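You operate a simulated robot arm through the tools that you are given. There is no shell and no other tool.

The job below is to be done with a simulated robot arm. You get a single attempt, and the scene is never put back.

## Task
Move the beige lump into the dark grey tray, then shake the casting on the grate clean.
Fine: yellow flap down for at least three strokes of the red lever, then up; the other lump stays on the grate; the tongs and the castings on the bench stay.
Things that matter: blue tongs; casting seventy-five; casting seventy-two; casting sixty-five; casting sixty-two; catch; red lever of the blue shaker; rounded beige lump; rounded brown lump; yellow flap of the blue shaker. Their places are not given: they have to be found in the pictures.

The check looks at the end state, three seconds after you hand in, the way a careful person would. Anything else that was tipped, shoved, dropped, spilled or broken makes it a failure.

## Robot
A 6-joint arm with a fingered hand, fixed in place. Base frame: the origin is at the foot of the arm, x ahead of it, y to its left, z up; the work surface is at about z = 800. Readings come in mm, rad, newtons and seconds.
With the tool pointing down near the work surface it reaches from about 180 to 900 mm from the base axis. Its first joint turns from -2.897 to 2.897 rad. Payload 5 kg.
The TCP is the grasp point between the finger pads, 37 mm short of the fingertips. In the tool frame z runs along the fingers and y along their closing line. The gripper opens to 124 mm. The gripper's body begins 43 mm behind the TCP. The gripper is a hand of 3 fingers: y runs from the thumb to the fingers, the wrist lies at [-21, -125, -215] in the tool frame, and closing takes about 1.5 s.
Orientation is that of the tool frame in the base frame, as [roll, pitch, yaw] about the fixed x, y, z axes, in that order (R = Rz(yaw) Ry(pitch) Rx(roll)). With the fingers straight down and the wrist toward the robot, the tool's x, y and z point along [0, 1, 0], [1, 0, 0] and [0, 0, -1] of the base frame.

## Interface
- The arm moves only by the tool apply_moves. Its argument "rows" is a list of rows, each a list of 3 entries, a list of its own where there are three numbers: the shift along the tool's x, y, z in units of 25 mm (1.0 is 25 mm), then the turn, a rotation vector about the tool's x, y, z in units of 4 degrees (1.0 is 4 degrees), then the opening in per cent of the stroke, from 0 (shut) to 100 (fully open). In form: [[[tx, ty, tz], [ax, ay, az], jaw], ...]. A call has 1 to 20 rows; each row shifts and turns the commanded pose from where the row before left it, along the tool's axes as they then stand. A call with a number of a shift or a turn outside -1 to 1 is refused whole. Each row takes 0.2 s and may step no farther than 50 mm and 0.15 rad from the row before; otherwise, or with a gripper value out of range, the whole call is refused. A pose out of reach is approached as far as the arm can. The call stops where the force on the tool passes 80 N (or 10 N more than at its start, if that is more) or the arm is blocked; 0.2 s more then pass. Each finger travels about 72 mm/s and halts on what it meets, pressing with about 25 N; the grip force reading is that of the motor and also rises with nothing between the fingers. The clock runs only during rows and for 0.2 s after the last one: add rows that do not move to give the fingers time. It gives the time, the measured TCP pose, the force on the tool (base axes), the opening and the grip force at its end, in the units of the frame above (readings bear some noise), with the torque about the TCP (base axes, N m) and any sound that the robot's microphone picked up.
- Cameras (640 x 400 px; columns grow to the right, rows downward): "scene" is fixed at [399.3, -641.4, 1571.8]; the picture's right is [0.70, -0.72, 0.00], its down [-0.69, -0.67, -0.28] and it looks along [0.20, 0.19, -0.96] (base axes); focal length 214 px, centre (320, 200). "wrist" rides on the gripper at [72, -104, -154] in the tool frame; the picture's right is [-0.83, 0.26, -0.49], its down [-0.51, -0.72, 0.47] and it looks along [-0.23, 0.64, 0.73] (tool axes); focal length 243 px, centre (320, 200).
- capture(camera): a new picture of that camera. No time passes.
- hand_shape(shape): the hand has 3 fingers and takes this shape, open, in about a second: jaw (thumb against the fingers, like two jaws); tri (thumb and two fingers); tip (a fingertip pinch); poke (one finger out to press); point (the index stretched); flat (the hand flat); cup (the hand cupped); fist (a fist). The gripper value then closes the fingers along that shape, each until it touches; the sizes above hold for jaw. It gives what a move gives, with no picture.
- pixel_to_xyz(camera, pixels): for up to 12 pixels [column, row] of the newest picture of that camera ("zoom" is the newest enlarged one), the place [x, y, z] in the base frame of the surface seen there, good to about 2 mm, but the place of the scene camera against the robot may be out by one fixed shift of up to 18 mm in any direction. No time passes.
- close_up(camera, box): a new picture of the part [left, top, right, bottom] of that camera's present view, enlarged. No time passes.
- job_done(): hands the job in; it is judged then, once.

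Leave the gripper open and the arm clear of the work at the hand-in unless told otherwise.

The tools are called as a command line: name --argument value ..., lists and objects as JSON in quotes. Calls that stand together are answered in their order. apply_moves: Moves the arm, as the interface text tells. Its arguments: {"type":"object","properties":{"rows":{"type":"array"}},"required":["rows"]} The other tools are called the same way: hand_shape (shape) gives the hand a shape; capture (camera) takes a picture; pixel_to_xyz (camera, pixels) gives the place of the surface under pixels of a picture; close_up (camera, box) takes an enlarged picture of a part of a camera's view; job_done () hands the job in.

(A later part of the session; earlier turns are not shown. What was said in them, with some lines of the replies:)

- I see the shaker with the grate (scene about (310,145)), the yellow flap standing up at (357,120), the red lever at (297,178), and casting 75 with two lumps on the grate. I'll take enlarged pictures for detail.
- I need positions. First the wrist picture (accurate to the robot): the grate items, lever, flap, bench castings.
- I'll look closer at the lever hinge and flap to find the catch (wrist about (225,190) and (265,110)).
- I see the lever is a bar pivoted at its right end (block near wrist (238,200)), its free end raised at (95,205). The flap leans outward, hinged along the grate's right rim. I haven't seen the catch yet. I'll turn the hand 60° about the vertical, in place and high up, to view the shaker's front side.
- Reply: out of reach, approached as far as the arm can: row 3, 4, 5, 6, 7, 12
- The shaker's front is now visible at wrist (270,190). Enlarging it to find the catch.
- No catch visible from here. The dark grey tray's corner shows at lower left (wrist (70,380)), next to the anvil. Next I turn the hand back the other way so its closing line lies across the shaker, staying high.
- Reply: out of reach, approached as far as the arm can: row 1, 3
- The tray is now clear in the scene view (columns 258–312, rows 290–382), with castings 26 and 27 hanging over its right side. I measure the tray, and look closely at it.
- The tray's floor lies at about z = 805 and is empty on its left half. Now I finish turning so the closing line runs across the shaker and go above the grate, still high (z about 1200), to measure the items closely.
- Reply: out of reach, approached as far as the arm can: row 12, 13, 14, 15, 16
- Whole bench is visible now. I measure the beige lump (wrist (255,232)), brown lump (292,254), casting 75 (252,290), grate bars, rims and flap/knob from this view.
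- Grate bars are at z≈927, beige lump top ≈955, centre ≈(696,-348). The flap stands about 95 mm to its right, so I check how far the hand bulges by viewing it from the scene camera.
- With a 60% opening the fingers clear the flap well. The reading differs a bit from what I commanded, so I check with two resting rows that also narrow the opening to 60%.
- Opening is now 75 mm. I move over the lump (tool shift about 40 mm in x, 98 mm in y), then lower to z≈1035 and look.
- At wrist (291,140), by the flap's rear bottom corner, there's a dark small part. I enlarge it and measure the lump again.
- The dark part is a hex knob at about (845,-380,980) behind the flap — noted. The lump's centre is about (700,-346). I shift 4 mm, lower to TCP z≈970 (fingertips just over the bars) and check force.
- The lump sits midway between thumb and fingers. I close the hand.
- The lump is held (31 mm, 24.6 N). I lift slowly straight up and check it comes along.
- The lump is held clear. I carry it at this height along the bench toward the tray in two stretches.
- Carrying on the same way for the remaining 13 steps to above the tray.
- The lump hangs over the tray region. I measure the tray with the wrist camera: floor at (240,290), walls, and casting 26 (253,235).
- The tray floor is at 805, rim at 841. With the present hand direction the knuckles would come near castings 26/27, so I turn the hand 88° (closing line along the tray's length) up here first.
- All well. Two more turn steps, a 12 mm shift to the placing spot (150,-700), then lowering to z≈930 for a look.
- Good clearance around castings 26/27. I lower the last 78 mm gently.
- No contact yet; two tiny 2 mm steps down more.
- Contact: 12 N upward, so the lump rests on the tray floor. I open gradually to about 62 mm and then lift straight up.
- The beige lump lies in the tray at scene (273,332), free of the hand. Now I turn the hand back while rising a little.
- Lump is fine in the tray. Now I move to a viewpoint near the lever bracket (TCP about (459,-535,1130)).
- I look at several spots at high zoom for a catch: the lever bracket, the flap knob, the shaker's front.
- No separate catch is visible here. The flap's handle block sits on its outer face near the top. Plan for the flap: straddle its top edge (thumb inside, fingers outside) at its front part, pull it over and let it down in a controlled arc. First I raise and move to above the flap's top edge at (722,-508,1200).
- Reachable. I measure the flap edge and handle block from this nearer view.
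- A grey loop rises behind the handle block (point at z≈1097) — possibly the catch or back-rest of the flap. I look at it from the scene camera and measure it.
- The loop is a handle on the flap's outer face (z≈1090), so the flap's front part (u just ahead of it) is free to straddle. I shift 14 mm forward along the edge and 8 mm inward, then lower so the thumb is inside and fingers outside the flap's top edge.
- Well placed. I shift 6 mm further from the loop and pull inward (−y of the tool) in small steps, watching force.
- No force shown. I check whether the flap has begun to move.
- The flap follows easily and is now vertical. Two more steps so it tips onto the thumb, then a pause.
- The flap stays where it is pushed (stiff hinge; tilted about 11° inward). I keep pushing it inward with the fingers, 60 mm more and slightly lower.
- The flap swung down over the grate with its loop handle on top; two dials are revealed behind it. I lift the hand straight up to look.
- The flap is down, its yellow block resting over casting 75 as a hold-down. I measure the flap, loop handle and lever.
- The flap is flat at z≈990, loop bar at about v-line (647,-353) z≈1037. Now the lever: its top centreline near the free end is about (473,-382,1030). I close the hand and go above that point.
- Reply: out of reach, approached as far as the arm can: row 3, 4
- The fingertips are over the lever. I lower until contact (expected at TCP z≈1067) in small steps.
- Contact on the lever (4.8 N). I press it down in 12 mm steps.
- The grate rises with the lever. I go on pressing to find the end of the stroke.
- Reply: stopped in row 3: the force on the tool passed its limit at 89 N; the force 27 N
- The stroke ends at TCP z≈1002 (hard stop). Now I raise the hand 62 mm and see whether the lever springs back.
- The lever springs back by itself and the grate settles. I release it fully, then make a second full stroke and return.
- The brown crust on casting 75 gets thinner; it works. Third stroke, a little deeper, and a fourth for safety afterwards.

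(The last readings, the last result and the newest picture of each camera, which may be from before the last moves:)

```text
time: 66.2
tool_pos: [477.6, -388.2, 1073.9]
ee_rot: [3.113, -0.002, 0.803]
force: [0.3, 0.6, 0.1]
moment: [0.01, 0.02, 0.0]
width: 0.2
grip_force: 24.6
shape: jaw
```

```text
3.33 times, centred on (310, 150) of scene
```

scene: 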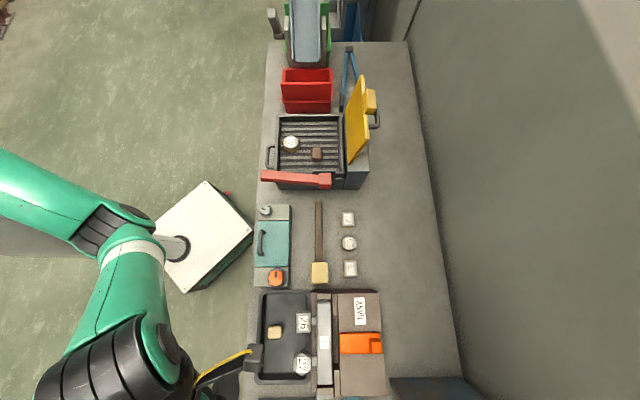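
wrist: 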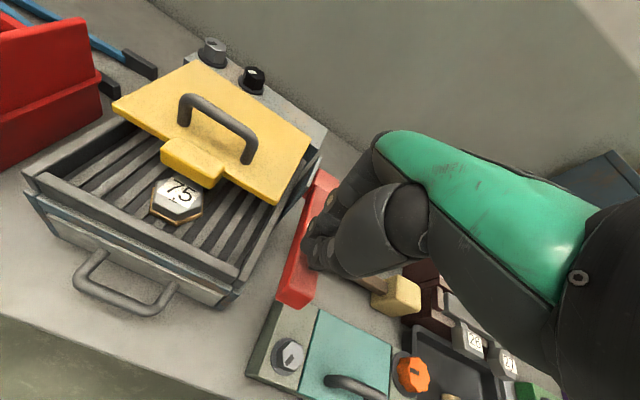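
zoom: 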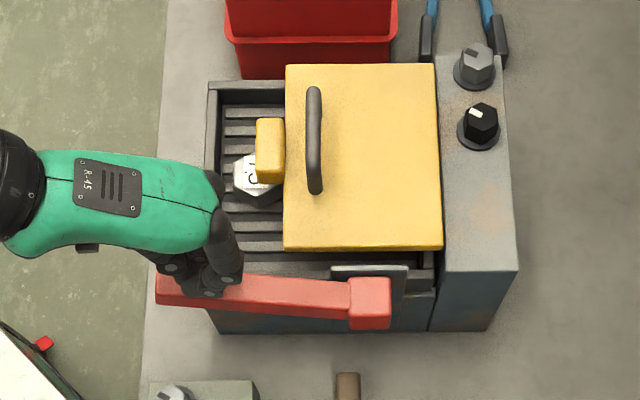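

Casting 75 is clean of crust after three strokes. Now I lift off the lever, open to about 37 mm and move above the flap's loop bar (centre ≈(648,-355)).

apply_moves --rows '[[[0, 0, -1], [0, 0, 0], 0], [[0, 0, -1], [0, 0, 0], 10], [[0, 0, -1], [0, 0, 0], 30], [[0.947, 0.662, 0], [0, 0, 0], 30], [[0.947, 0.662, 0], [0, 0, 0], 30], [[0.947, 0.662, 0], [0, 0, 0], 30], [[0.947, 0.662, 0], [0, 0, 0], 30], [[0.947, 0.662, 0], [0, 0, 0], 30], [[0.947, 0.662, 0], [0, 0, 0], 30], [[0, 0, 0], [0.44, 0, 0], 30]]'

capture --camera "wrist"

close_up --camera "scene" --box '[250, 50, 390, 190]'

```text
time: 68.4
tool_pos: [648.2, -353.7, 1154.8]
ee_rot: [-3.139, -0.002, 0.802]
force: [0.4, 0.4, 0.1]
moment: [0.01, 0.02, -0.02]
width: 36.8
grip_force: 0.1
shape: jaw
```

```text
taken
```

wrist: 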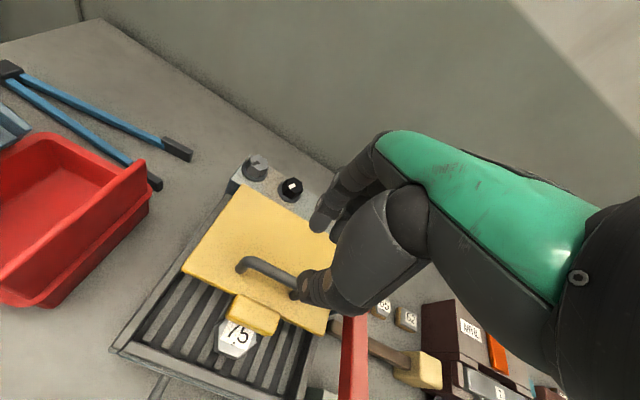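

```text
2.86 times, centred on (320, 120) of scene
```

zoom: 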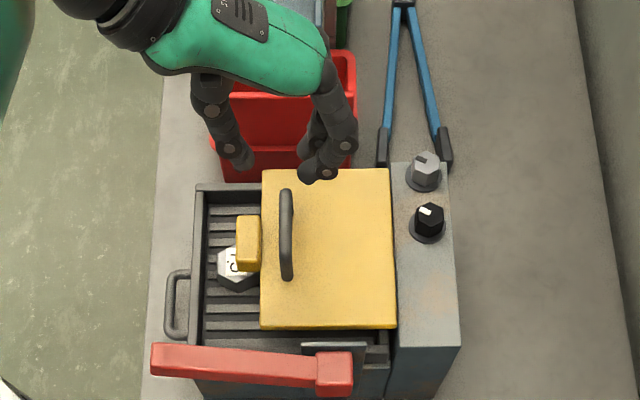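

I re-measure the bar (wrist (245,262)–(285,278)), the block and the casting before going down.

pixel_to_xyz --camera "wrist" --pixels '[[246, 262], [256, 262], [268, 268], [280, 276], [288, 280], [252, 300], [245, 313], [270, 310], [238, 337], [265, 245], [210, 245], [300, 310]]'

close_up --camera "wrist" --box '[200, 220, 340, 360]'

```text
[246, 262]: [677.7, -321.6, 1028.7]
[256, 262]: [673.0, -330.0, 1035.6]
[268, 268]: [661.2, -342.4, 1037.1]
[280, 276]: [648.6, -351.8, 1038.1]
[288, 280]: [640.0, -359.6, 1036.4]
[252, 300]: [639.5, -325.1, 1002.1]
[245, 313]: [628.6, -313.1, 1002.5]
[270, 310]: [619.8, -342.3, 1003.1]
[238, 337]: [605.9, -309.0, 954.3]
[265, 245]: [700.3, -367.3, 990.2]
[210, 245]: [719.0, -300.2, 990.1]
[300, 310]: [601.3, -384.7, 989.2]
```

```text
2.86 times, centred on (270, 290) of wrist
```

zoom: 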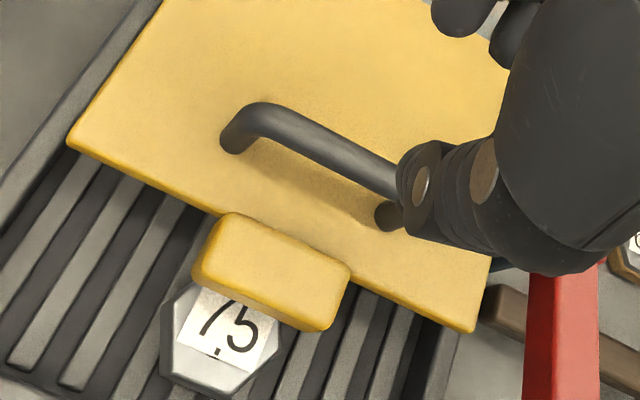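

The hand is centred over the bar. I lower to TCP z≈1047.

apply_moves --rows '[[[0, 0, 0.9], [0, 0, 0], 30], [[0, 0, 0.9], [0, 0, 0], 30], [[0, 0, 0.9], [0, 0, 0], 30], [[0, 0, 0.8], [0, 0, 0], 30], [[0, 0, 0.8], [0, 0, 0], 30]]'

capture --camera "wrist"

close_up --camera "scene" --box '[260, 80, 360, 180]'

```text
time: 69.6
tool_pos: [648.2, -354.2, 1045.6]
ee_rot: [-3.141, -0.002, 0.801]
force: [-0.2, -0.3, -0.4]
moment: [0.03, 0.0, 0.04]
width: 36.7
grip_force: 0.0
shape: jaw
```

```text
taken
```

wrist: 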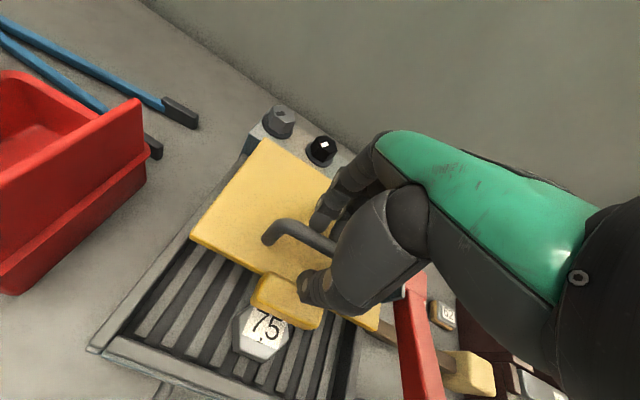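

```text
4.00 times, centred on (310, 130) of scene
```

zoom: 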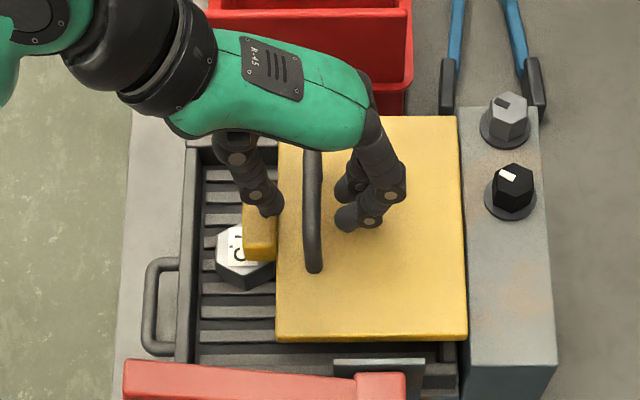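

The bar lies between thumb and fingers. I close on it.

apply_moves --rows '[[[0, 0, 0], [0, 0, 0], 15], [[0, 0, 0], [0, 0, 0], 0], [[0, 0, 0], [0, 0, 0], 0], [[0, 0, 0], [0, 0, 0], 0], [[0, 0, 0], [0, 0, 0], 0]]'

close_up --camera "scene" --box '[260, 80, 360, 180]'

```text
time: 70.8
tool_pos: [647.2, -353.1, 1046.2]
ee_rot: [-3.14, -0.003, 0.804]
force: [0.3, -2.8, -1.6]
moment: [0.0, -0.04, -0.06]
width: 5.3
grip_force: 24.6
shape: jaw
```

```text
4.00 times, centred on (310, 130) of scene
```

zoom: 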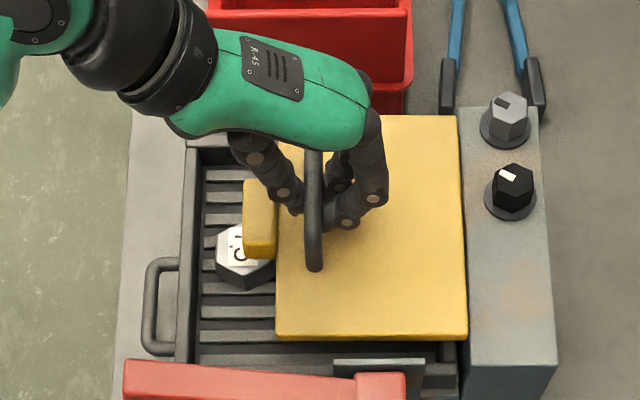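

The fingers have closed round under the bar (reading 5 mm). I raise the flap along its hinge arc, first 40°.

apply_moves --rows '[[[0, 0.204, -0.409], [0, 0, 0], 0], [[0, 0.239, -0.389], [0, 0, 0], 0], [[0, 0.272, -0.367], [0, 0, 0], 0], [[0, 0.302, -0.342], [0, 0, 0], 0]]'

close_up --camera "scene" --box '[260, 60, 380, 180]'

capture --camera "wrist"

```text
time: 71.8
tool_pos: [667.3, -370.7, 1083.1]
ee_rot: [-3.14, -0.002, 0.801]
force: [0.7, -4.1, -5.6]
moment: [-0.03, 0.05, -0.07]
width: 5.9
grip_force: 25.3
shape: jaw
```

```text
3.33 times, centred on (320, 120) of scene
```

zoom: 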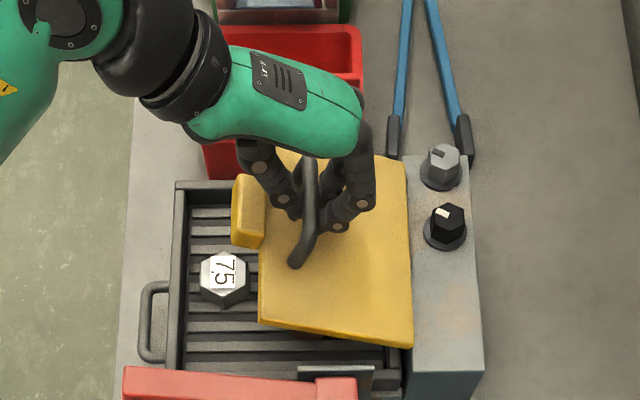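

```text
taken
```

wrist: 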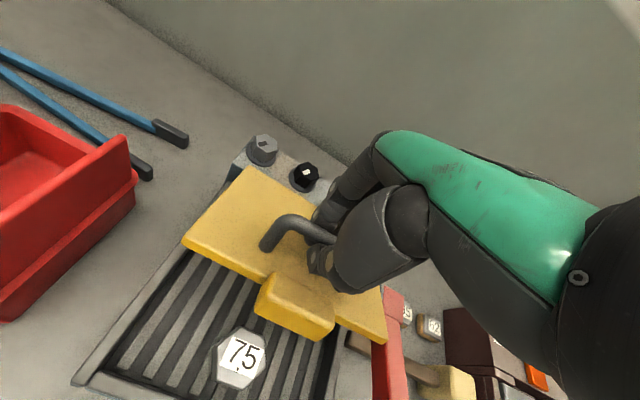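

The flap rises with the hand, forces small (about 6 N). I go on along the arc.

apply_moves --rows '[[[0, 0.331, -0.314], [0, 0, 0], 0], [[0, 0.357, -0.284], [0, 0, 0], 0], [[0, 0.381, -0.252], [0, 0, 0], 0], [[0, 0.401, -0.218], [0, 0, 0], 0], [[0, 0.419, -0.182], [0, 0, 0], 0], [[0, 0.433, -0.145], [0, 0, 0], 0]]'

close_up --camera "scene" --box '[280, 50, 400, 170]'

capture --camera "wrist"

```text
time: 73.2
tool_pos: [709.1, -412.6, 1116.3]
ee_rot: [-3.137, -0.001, 0.802]
force: [-2.0, -6.1, -19.8]
moment: [0.07, 0.27, -0.15]
width: 5.2
grip_force: 25.2
shape: jaw
```

```text
3.33 times, centred on (340, 110) of scene
```

zoom: 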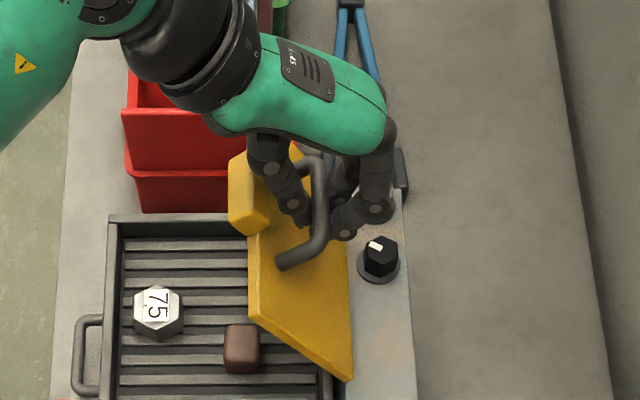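

```text
taken
```

wrist: 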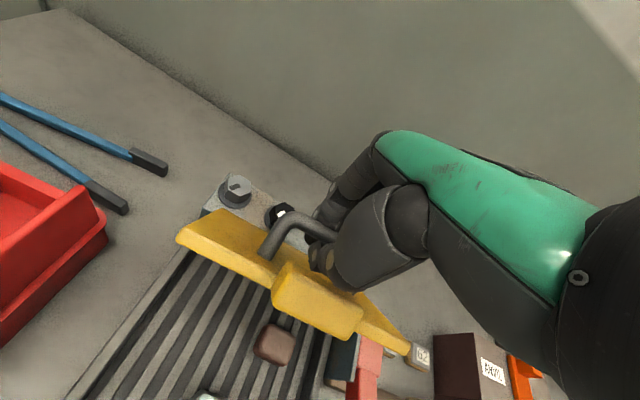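

The pull rose to 20 N: the thumb is coming against the handle block as the flap turns, so this grip won't take it all the way. I lower the flap back along the same arc and will use another hold (thumb under the flap's front edge).

apply_moves --rows '[[[0, -0.433, 0.145], [0, 0, 0], 0], [[0, -0.419, 0.182], [0, 0, 0], 0], [[0, -0.401, 0.218], [0, 0, 0], 0], [[0, -0.381, 0.252], [0, 0, 0], 0], [[0, -0.357, 0.284], [0, 0, 0], 0], [[0, -0.331, 0.314], [0, 0, 0], 0], [[0, -0.302, 0.342], [0, 0, 0], 0], [[0, -0.272, 0.367], [0, 0, 0], 0], [[0, -0.239, 0.389], [0, 0, 0], 0], [[0, -0.204, 0.38], [0, 0, 0], 0]]'

close_up --camera "scene" --box '[260, 60, 380, 180]'

capture --camera "wrist"

```text
time: 75.4
tool_pos: [647.9, -352.5, 1046.7]
ee_rot: [3.142, -0.002, 0.803]
force: [3.8, -1.3, -2.9]
moment: [-0.02, -0.07, -0.04]
width: 4.6
grip_force: 24.7
shape: jaw
```

```text
3.33 times, centred on (320, 120) of scene
```

zoom: 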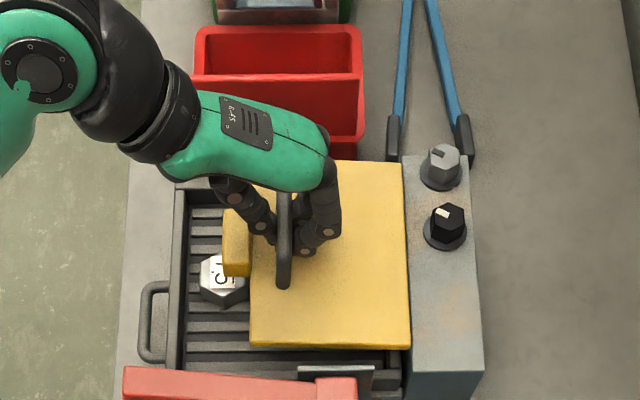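

```text
taken
```

wrist: 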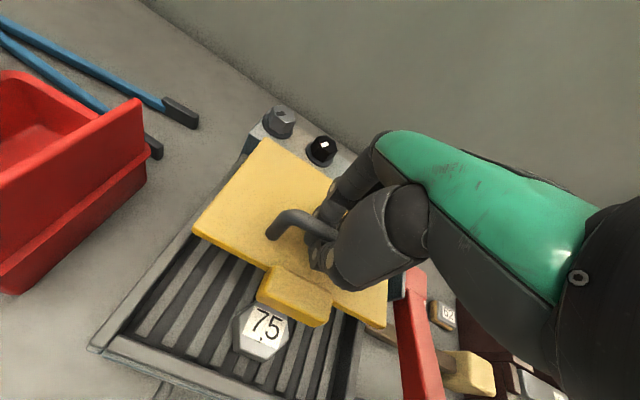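

The flap is down again as before. I let go of the bar, rise, and move to the left-front side (TCP about (547,-349,1147)).

apply_moves --rows '[[[0, 0, 0], [0, 0, 0], 20], [[0, 0, 0], [0, 0, 0], 35], [[0, 0, 0], [0, 0, 0], 35], [[0, 0, -0.8], [0, 0, 0], 35], [[0, 0, -1], [0, 0, 0], 35], [[0, 0, -1], [0, 0, 0], 35], [[0, 0, -1], [0, 0, 0], 40], [[0, 0, -0.2], [0, 0, 0], 40], [[-0.68, -0.755, 0], [0, 0, 0], 40], [[-0.68, -0.755, 0], [0, 0, 0], 40], [[-0.68, -0.755, 0], [0, 0, 0], 40], [[-0.68, -0.755, 0], [0, 0, 0], 40]]'

capture --camera "wrist"

close_up --camera "scene" --box '[240, 60, 380, 200]'

```text
time: 78.0
tool_pos: [545.7, -350.7, 1146.8]
ee_rot: [-3.14, 0.0, 0.804]
force: [0.2, -0.6, 0.3]
moment: [-0.02, 0.02, 0.03]
width: 49.5
grip_force: 0.1
shape: jaw
```

```text
taken
```

wrist: 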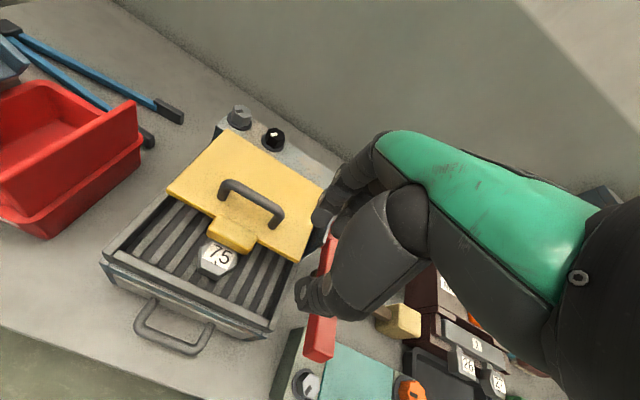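

```text
2.86 times, centred on (310, 130) of scene
```

zoom: 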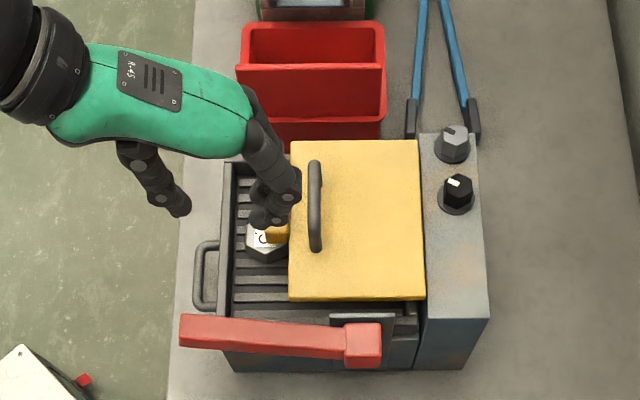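

Now I tilt the hand 40° so the fingers point toward the flap.

apply_moves --rows '[[[0, 0, 0], [-1, 0, 0], 40], [[0, 0, 0], [-1, 0, 0], 40], [[0, 0, 0], [-1, 0, 0], 40], [[0, 0, 0], [-1, 0, 0], 40], [[0, 0, 0], [-1, 0, 0], 40], [[0, 0, 0], [-1, 0, 0], 40], [[0, 0, 0], [-1, 0, 0], 40], [[0, 0, 0], [-1, 0, 0], 40], [[0, 0, 0], [-1, 0, 0], 40], [[0, 0, 0], [-1, 0, 0], 40]]'

capture --camera "wrist"

close_up --camera "scene" --box '[240, 60, 380, 200]'

```text
time: 80.2
tool_pos: [547.3, -351.0, 1145.7]
ee_rot: [2.444, -0.002, 0.803]
force: [0.3, -0.1, -0.1]
moment: [0.04, 0.0, -0.03]
width: 49.2
grip_force: 0.0
shape: jaw
```

```text
taken
```

wrist: 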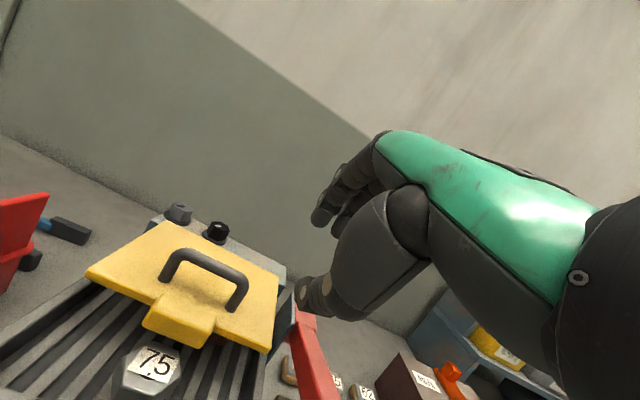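

```text
2.86 times, centred on (310, 130) of scene
```

zoom: 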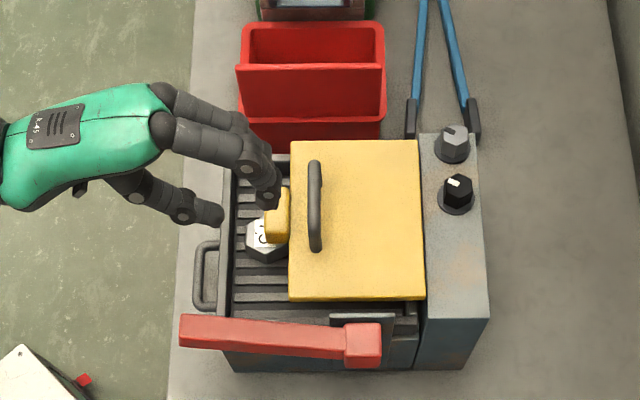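

Tilt is right. I measure the flap's free edge in this view: (215,335), (240,342), (268,352), plus underside and thumb tip.

pixel_to_xyz --camera "wrist" --pixels '[[225, 337], [245, 343], [262, 350], [225, 342], [245, 349], [280, 290], [303, 290], [215, 322], [280, 330], [312, 345], [155, 365], [200, 345]]'

close_up --camera "wrist" --box '[100, 240, 340, 400]'

```text
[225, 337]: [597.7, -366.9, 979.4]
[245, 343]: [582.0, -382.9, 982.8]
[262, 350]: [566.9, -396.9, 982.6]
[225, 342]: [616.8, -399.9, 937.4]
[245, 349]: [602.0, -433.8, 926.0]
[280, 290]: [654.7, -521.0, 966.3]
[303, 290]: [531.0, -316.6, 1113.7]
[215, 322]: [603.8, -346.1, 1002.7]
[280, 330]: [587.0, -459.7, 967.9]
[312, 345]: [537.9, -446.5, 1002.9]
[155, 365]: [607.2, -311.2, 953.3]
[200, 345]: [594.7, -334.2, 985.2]
```

```text
2.50 times, centred on (220, 320) of wrist
```

zoom: 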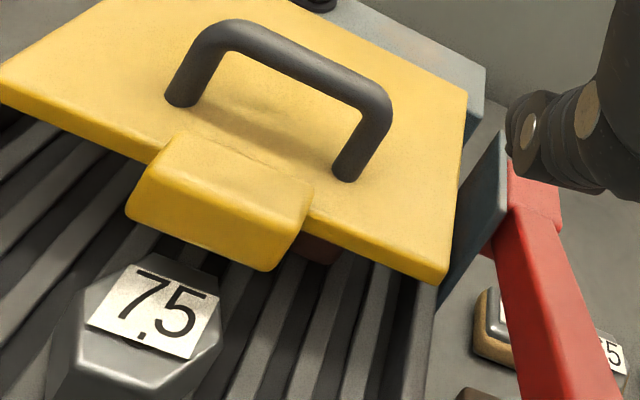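

The flap's edge at its free front part lies at v≈682, z 977–990, u 116–182. I bring the tilted hand to the start point 80 mm back along its pointing direction.

apply_moves --rows '[[[0.107, -0.75, 0.79], [0, 0, 0], 40], [[0.107, -0.75, 0.79], [0, 0, 0], 40], [[0.107, -0.75, 0.79], [0, 0, 0], 40], [[0, 0, 0], [0, 0, 0], 40]]'

capture --camera "wrist"

close_up --camera "scene" --box '[240, 80, 360, 200]'

```text
time: 81.2
tool_pos: [549.5, -340.2, 1064.8]
ee_rot: [2.444, -0.002, 0.802]
force: [0.2, 0.6, 0.1]
moment: [-0.02, -0.02, 0.02]
width: 49.2
grip_force: 0.0
shape: jaw
```

```text
taken
```

wrist: 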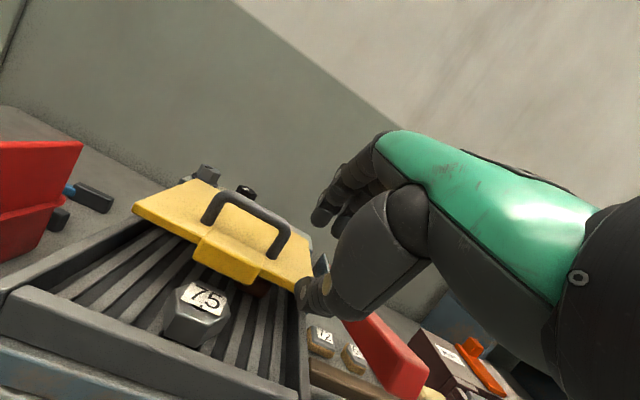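

```text
3.33 times, centred on (300, 140) of scene
```

zoom: 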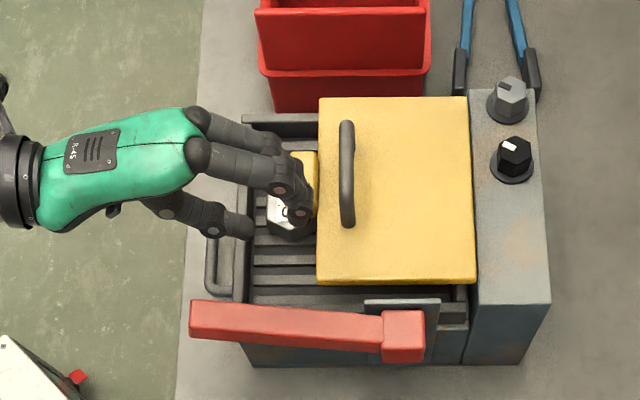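

Placed well. I open to 62 mm, shift 10 mm along the closing line, and advance 52 mm along the pointing direction first, then look.

apply_moves --rows '[[[0, 0.4, 0], [0, 0, 0], 50], [[0, 0, 0], [0, 0, 0], 50], [[0, 0, 0.7], [0, 0, 0], 50], [[0, 0, 0.7], [0, 0, 0], 50], [[0, 0, 0.7], [0, 0, 0], 50]]'

capture --camera "wrist"

close_up --camera "scene" --box '[250, 90, 350, 190]'

close_up --camera "wrist" --box '[180, 160, 380, 340]'

```text
time: 82.4
tool_pos: [578.2, -368.9, 1030.7]
ee_rot: [2.444, -0.002, 0.803]
force: [-0.5, 0.3, 0.2]
moment: [-0.02, 0.03, -0.03]
width: 61.8
grip_force: 0.2
shape: jaw
```

```text
taken
```

wrist: 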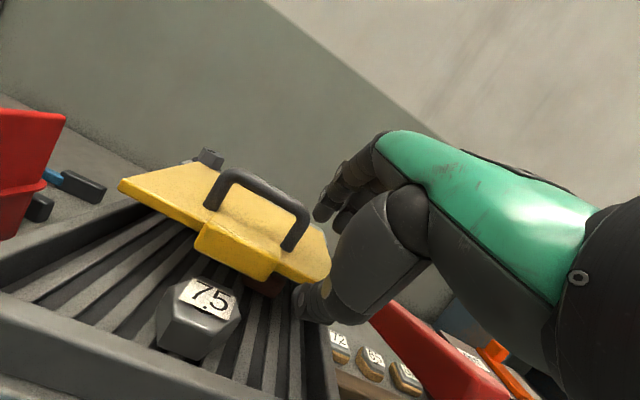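

```text
4.00 times, centred on (300, 140) of scene
```

zoom: 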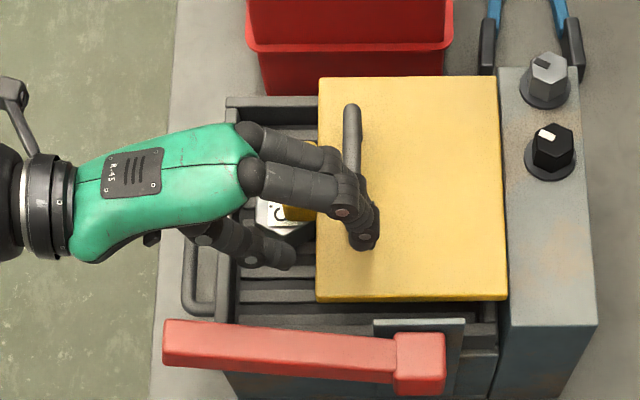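

```text
2.22 times, centred on (280, 250) of wrist
```

zoom: 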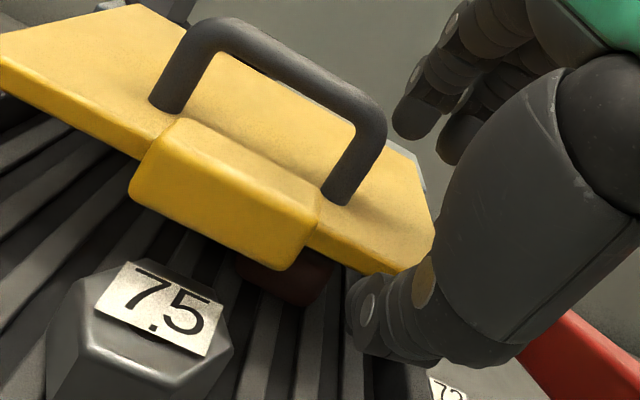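

The thumb is about to pass under the edge; the rear finger is close to the loop's front leg, so I shift 10 mm toward the front, then advance the remaining 33 mm slowly.

apply_moves --rows '[[[-0.4, 0, 0], [0, 0, 0], 50], [[0, 0, 0.45], [0, 0, 0], 50], [[0, 0, 0.45], [0, 0, 0], 50], [[0, 0, 0.4], [0, 0, 0], 50]]'

capture --camera "wrist"

close_up --camera "scene" --box '[250, 90, 350, 190]'

close_up --camera "wrist" --box '[180, 160, 380, 340]'

```text
time: 83.4
tool_pos: [586.6, -390.5, 1006.9]
ee_rot: [2.443, -0.001, 0.802]
force: [-0.4, 0.4, -0.3]
moment: [0.01, -0.02, -0.02]
width: 61.3
grip_force: 0.0
shape: jaw
```

```text
taken
```

wrist: 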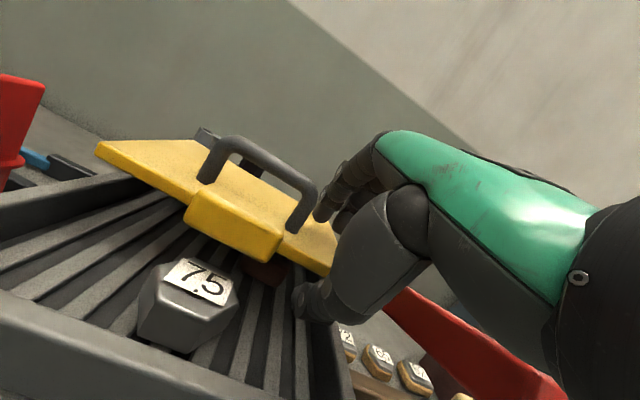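

```text
4.00 times, centred on (300, 140) of scene
```

zoom: 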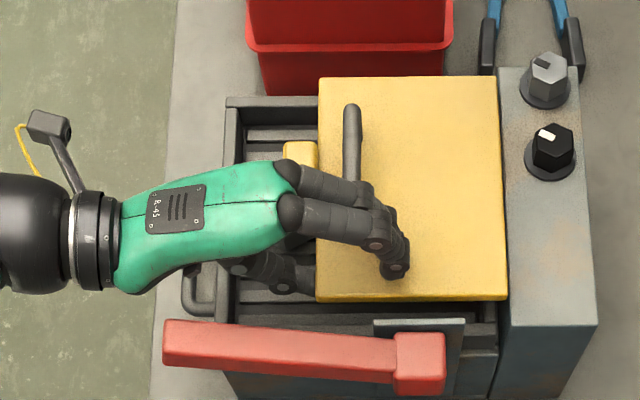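

```text
2.22 times, centred on (280, 250) of wrist
```

zoom: 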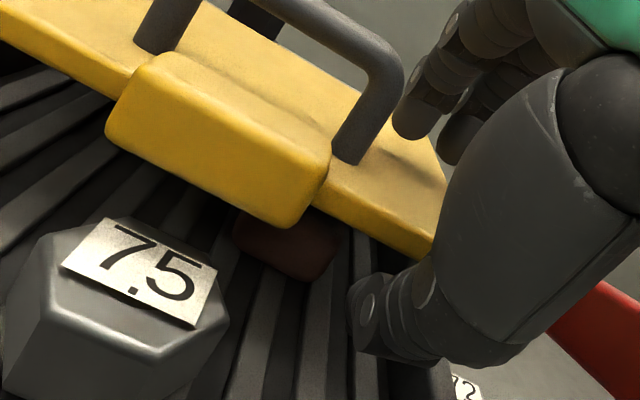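

The thumb is under the edge (about 10 mm overlap), fingers above. I lift along the hinge arc, thumb carrying the edge, first to about 20°.

apply_moves --rows '[[[0, 0.323, -0.3], [0, 0, 0], 50], [[0, 0.323, -0.3], [0, 0, 0], 50], [[0, 0.323, -0.3], [0, 0, 0], 50], [[0, 0.416, -0.29], [0, 0, 0], 50], [[0, 0.416, -0.29], [0, 0, 0], 50]]'

capture --camera "wrist"

close_up --camera "scene" --box '[260, 80, 360, 180]'

```text
time: 84.6
tool_pos: [594.3, -397.9, 1063.7]
ee_rot: [2.445, -0.003, 0.803]
force: [-1.2, 0.4, -0.8]
moment: [0.01, 0.05, 0.0]
width: 63.2
grip_force: 0.0
shape: jaw
```

```text
taken
```

wrist: 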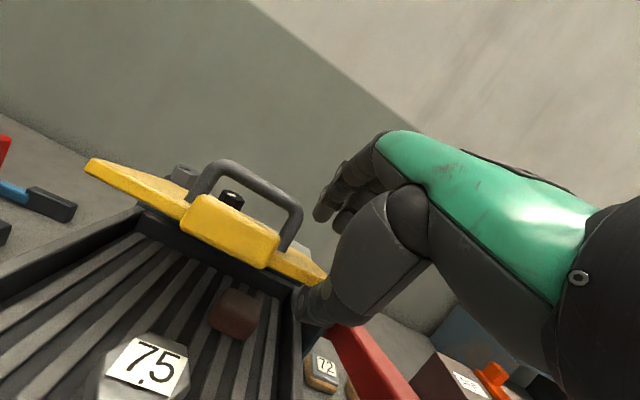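

```text
4.00 times, centred on (310, 130) of scene
```

zoom: 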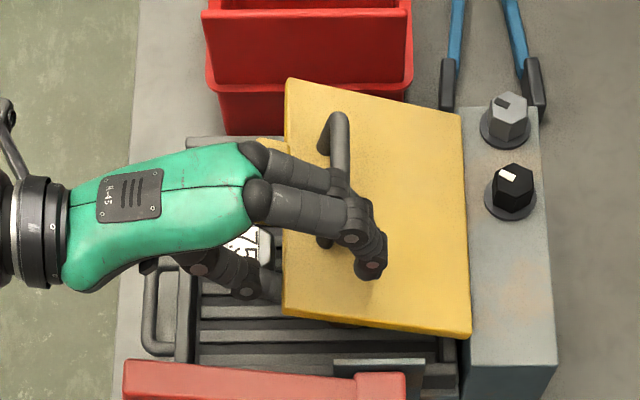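

The flap rises on the thumb with hardly any force. I continue up to about 50°, starting to un-tilt the hand.

apply_moves --rows '[[[0, 0.463, -0.215], [0, 0, 0], 50], [[0, 0.463, -0.215], [0, 0, 0], 50], [[0, 0.49, -0.13], [0, 0, 0], 50], [[0, 0.49, -0.13], [0, 0, 0], 50], [[0, 0.55, 0], [0.875, 0, 0], 50], [[0, 0.55, 0], [0.875, 0, 0], 50]]'

capture --camera "wrist"

close_up --camera "scene" --box '[280, 70, 380, 170]'

```text
time: 86.0
tool_pos: [628.0, -432.4, 1124.5]
ee_rot: [2.569, -0.003, 0.804]
force: [-1.5, 0.1, -0.6]
moment: [0.0, -0.01, -0.02]
width: 62.3
grip_force: 0.1
shape: jaw
```

```text
taken
```

wrist: 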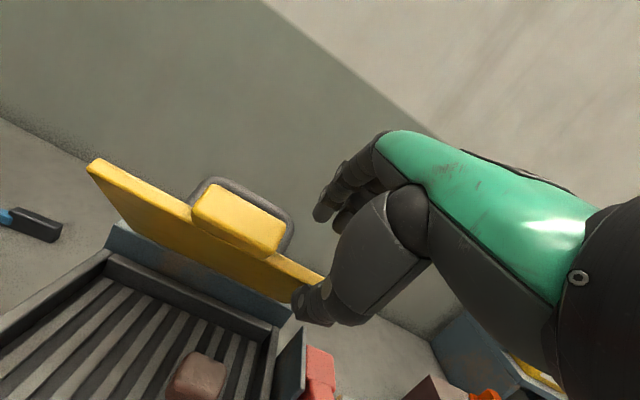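

```text
4.00 times, centred on (330, 120) of scene
```

zoom: 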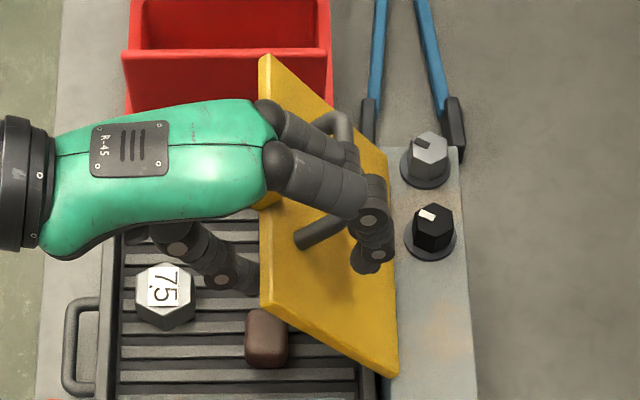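

Good, about 50°. I continue the arc to about 70°.

apply_moves --rows '[[[0, 0.555, 0.03], [0.875, 0, 0], 50], [[0, 0.555, 0.03], [0.875, 0, 0], 50], [[0, 0.56, 0.055], [0.875, 0, 0], 50], [[0, 0.56, 0.055], [0.875, 0, 0], 50]]'

capture --camera "wrist"

close_up --camera "scene" --box '[290, 60, 390, 160]'

```text
time: 87.0
tool_pos: [665.0, -467.1, 1145.3]
ee_rot: [2.812, -0.002, 0.801]
force: [-0.8, 0.5, 0.7]
moment: [0.03, 0.02, -0.01]
width: 62.3
grip_force: 0.1
shape: jaw
```

```text
taken
```

wrist: 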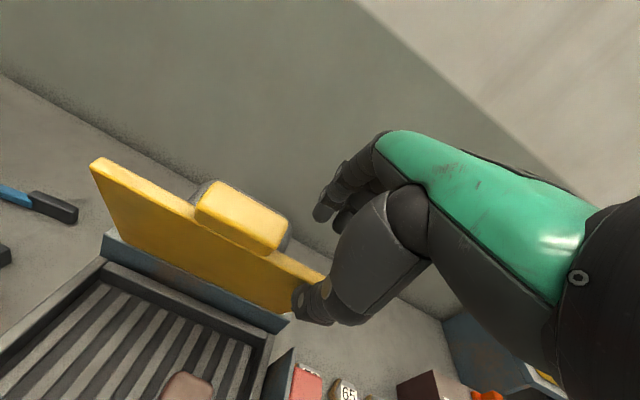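

```text
4.00 times, centred on (340, 110) of scene
```

zoom: 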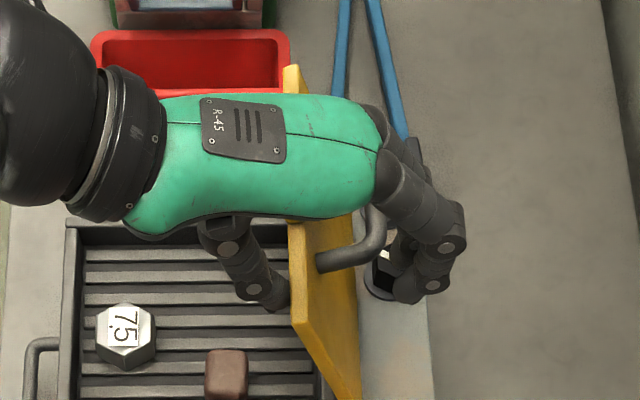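

Continuing to about 90°.

apply_moves --rows '[[[0, 0.555, 0.08], [0.875, 0, 0], 50], [[0, 0.555, 0.08], [0.875, 0, 0], 50], [[0, 0.56, 0.11], [0.875, 0, 0], 50], [[0, 0.56, 0.11], [0.875, 0, 0], 50]]'

capture --camera "wrist"

close_up --camera "scene" --box '[300, 60, 400, 160]'

```text
time: 88.0
tool_pos: [706.0, -506.0, 1149.7]
ee_rot: [3.055, -0.002, 0.803]
force: [-0.4, 0.3, -0.3]
moment: [0.01, 0.02, 0.03]
width: 61.9
grip_force: 0.1
shape: jaw
```

```text
taken
```

wrist: 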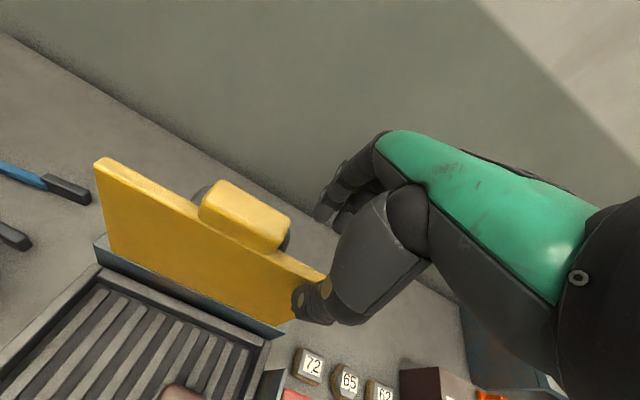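

```text
4.00 times, centred on (350, 110) of scene
```

zoom: 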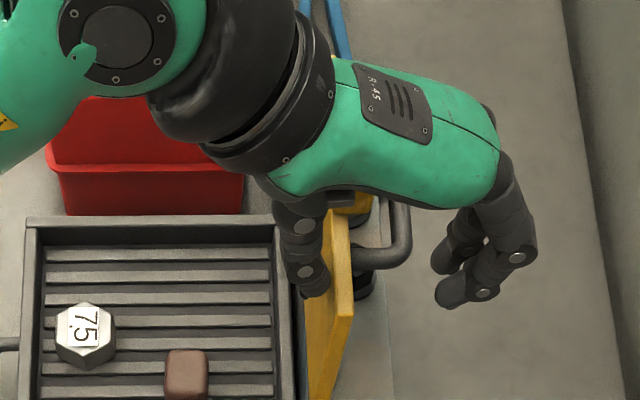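

The flap is about upright. I push another 24 mm outward and pause to see it settle.

apply_moves --rows '[[[0, 0.4, 0.06], [0.6, 0, 0], 50], [[0, 0.4, 0.06], [0.6, 0, 0], 50], [[0, 0.2, 0], [0, 0, 0], 50], [[0, 0, 0], [0, 0, 0], 50], [[0, 0, 0], [0, 0, 0], 50]]'

capture --camera "wrist"

close_up --camera "scene" --box '[300, 60, 400, 160]'

pixel_to_xyz --camera "wrist" --pixels '[[105, 165], [190, 215], [120, 260], [285, 262], [200, 240], [230, 195], [302, 300]]'

```text
time: 89.2
tool_pos: [724.2, -524.5, 1148.6]
ee_rot: [3.141, -0.001, 0.803]
force: [-0.2, -0.7, -0.2]
moment: [-0.02, 0.01, 0.01]
width: 62.3
grip_force: 0.0
shape: jaw
```

```text
taken
```

wrist: 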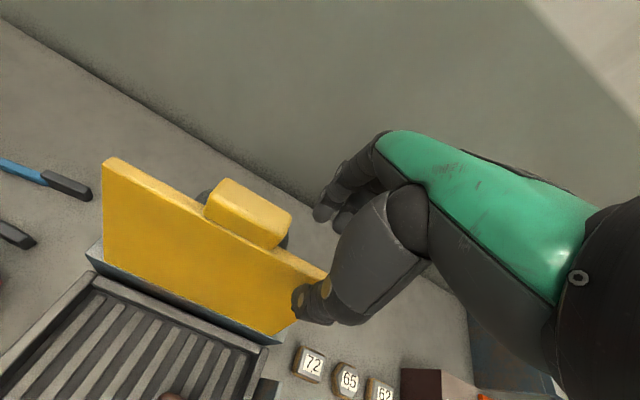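

```text
4.00 times, centred on (350, 110) of scene
```

zoom: 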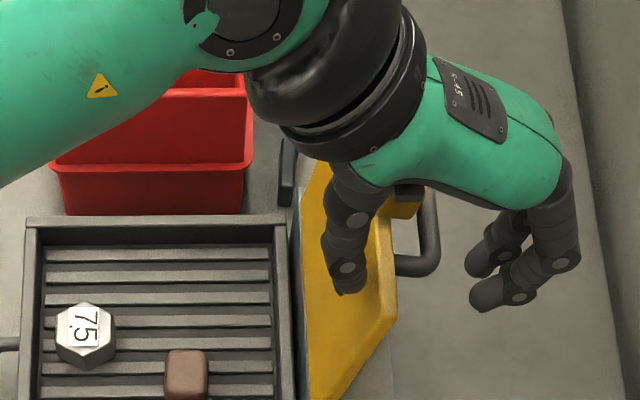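

```text
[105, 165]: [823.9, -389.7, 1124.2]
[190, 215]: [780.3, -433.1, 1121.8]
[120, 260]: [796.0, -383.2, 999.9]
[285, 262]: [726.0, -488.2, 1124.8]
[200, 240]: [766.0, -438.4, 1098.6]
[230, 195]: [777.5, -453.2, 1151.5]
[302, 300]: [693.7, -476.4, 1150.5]
```

The flap is within about 2° of its original lean (top at v≈858 against 863). I push 8 mm further out and check for force.

apply_moves --rows '[[[0, 0.16, 0], [0, 0, 0], 50], [[0, 0.16, 0], [0, 0, 0], 50], [[0, 0, 0], [0, 0, 0], 50]]'

capture --camera "wrist"

pixel_to_xyz --camera "wrist" --pixels '[[105, 165], [190, 215], [120, 260], [285, 262], [200, 240], [230, 195]]'

```text
time: 90.0
tool_pos: [729.1, -529.7, 1147.1]
ee_rot: [3.14, -0.002, 0.802]
force: [-0.7, 1.2, -0.5]
moment: [0.02, 0.01, 0.0]
width: 62.8
grip_force: 0.2
shape: jaw
```

```text
taken
```

wrist: 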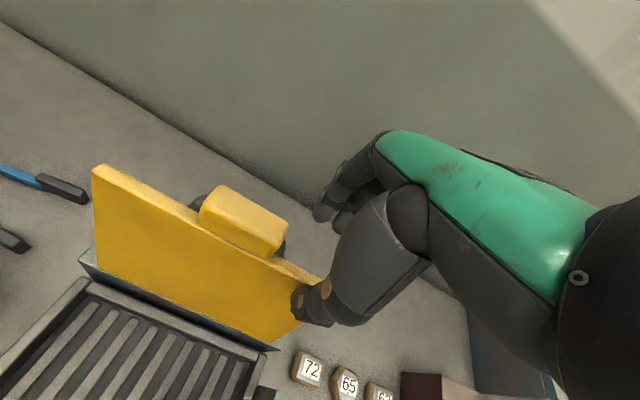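

```text
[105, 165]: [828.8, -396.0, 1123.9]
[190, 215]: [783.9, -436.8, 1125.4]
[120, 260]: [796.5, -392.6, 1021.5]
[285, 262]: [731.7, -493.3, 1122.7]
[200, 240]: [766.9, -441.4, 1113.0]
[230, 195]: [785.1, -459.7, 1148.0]
```

The flap's edge is back at its original line (v≈863). I ease the thumb off 12 mm, then raise the hand straight up.

apply_moves --rows '[[[0, -0.25, 0], [0, 0, 0], 50], [[0, -0.25, 0], [0, 0, 0], 50], [[0, 0, -0.6], [0, 0, 0], 50], [[0, 0, -0.8], [0, 0, 0], 50], [[0, 0, -0.8], [0, 0, 0], 50], [[0, 0, -0.8], [0, 0, 0], 50]]'

capture --camera "wrist"

close_up --camera "scene" --box '[240, 40, 400, 200]'

```text
time: 91.4
tool_pos: [718.7, -521.8, 1222.4]
ee_rot: [3.14, -0.004, 0.802]
force: [-0.4, 0.0, -0.4]
moment: [0.0, 0.03, 0.0]
width: 62.1
grip_force: 0.2
shape: jaw
```

```text
taken
```

wrist: 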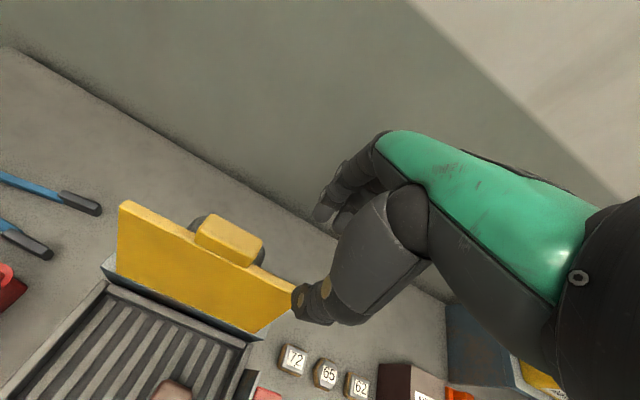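

```text
2.50 times, centred on (320, 120) of scene
```

zoom: 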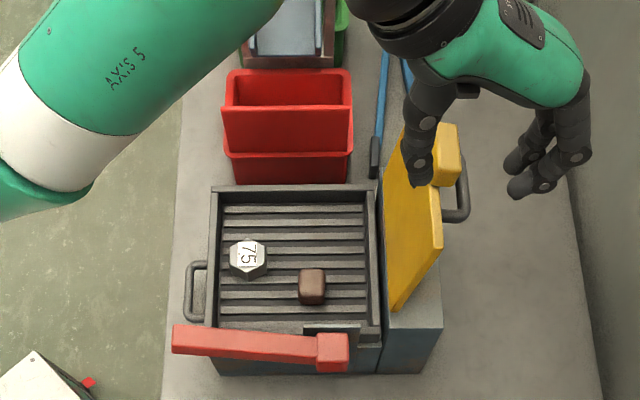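

All as wanted: flap up and standing, casting 75 clean, brown lump on the grate. I withdraw the arm to about its starting place, opening the hand fully.

apply_moves --rows '[[[0, -0.6, -0.6], [0, 0, 0], 60], [[-0.91, -0.5, -0.1], [0, 0, 0], 80], [[-0.91, -0.5, 0], [0, 0, 0], 100], [[-0.91, -0.5, 0], [0, 0, 0], 100], [[-0.91, -0.5, 0], [0, 0, 0], 100], [[-0.91, -0.5, 0], [0, 0, 0], 100], [[-0.91, -0.5, 0], [0, 0, 0], 100], [[-0.91, -0.5, 0], [0, 0, 0], 100], [[-0.91, -0.5, 0], [0, 0, 0], 100], [[-0.91, -0.5, 0], [0, 0, 0], 100], [[-0.91, -0.5, 0], [0, 0, 0], 100], [[0, 0, 0], [0, 0, 0], 100]]'

capture --camera "scene"

capture --camera "wrist"

close_up --camera "scene" --box '[240, 40, 400, 200]'

close_up --camera "scene" --box '[240, 200, 400, 400]'

```text
time: 94.0
tool_pos: [459.7, -587.4, 1239.7]
ee_rot: [3.14, -0.002, 0.803]
force: [0.4, -0.4, -0.1]
moment: [0.01, 0.0, 0.0]
width: 123.3
grip_force: 0.1
shape: jaw
```

```text
taken
```

scene: 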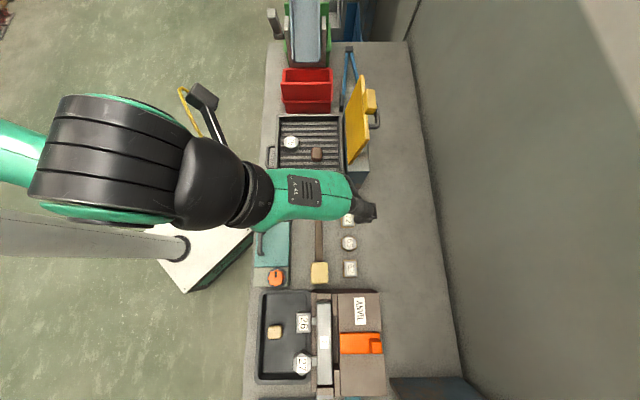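

```text
taken
```

wrist: 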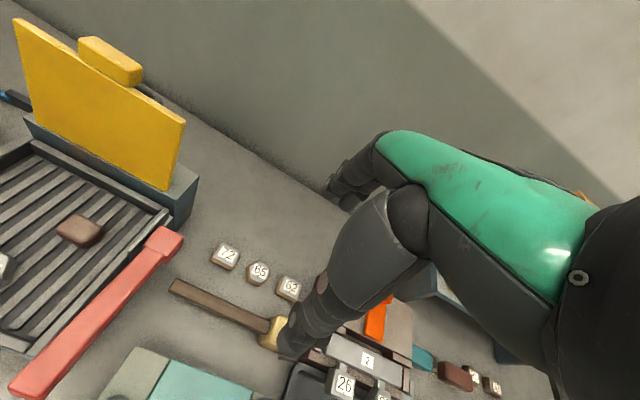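

```text
2.50 times, centred on (320, 120) of scene
```

zoom: 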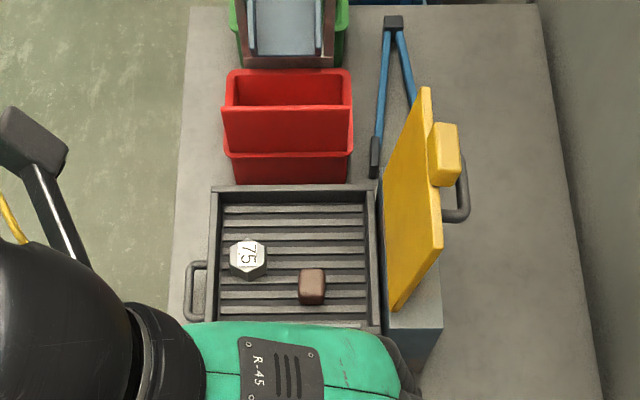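

```text
2.00 times, centred on (320, 300) of scene
```

zoom: 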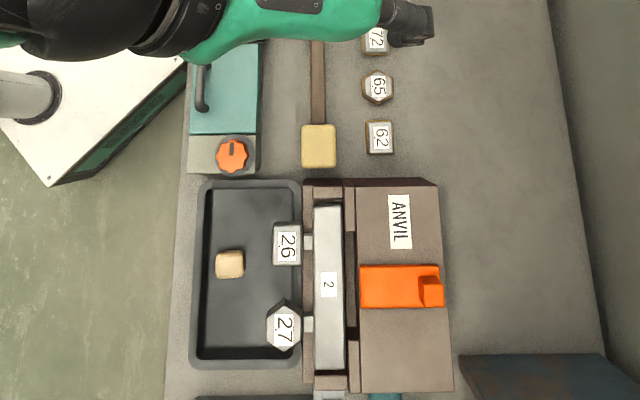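

The end state matches the task:

- **Beige lump:** lying in the dark grey tray.
- **Casting 75:** clean, on the grate.
- **Brown lump:** still on the grate.
- **Flap and lever:** flap up as at the start, lever back up.
- **Tongs and bench castings:** unmoved.
- **Arm:** hand open and clear of the work.

I never found a separate "catch", and nothing I did seemed to need one. Handing in.

job_done

```text
The job is handed in.
```

I moved the beige lump into the dark grey tray, shook casting 75 clean, and handed the job in. The check's verdict has not come back.

- **Shaking:** I made three strokes of the red lever with the yellow flap down. The second stopped about 3 mm short of the other two, but no crust was left on the casting after the third.
- **Flap:** I put it back up at its original lean. My first try, lifting it by the loop handle, jammed about halfway. I lowered it again and lifted it by its front edge instead.
- **Everything else:** In the last pictures the brown lump is still on the grate. The tongs and castings 72, 65 and 62 are where they started. The arm is clear with the hand open.
- **Catch:** I never found the listed "catch" in any picture, and nothing I did seemed to need it. If it had to be set or released, I did not do that.
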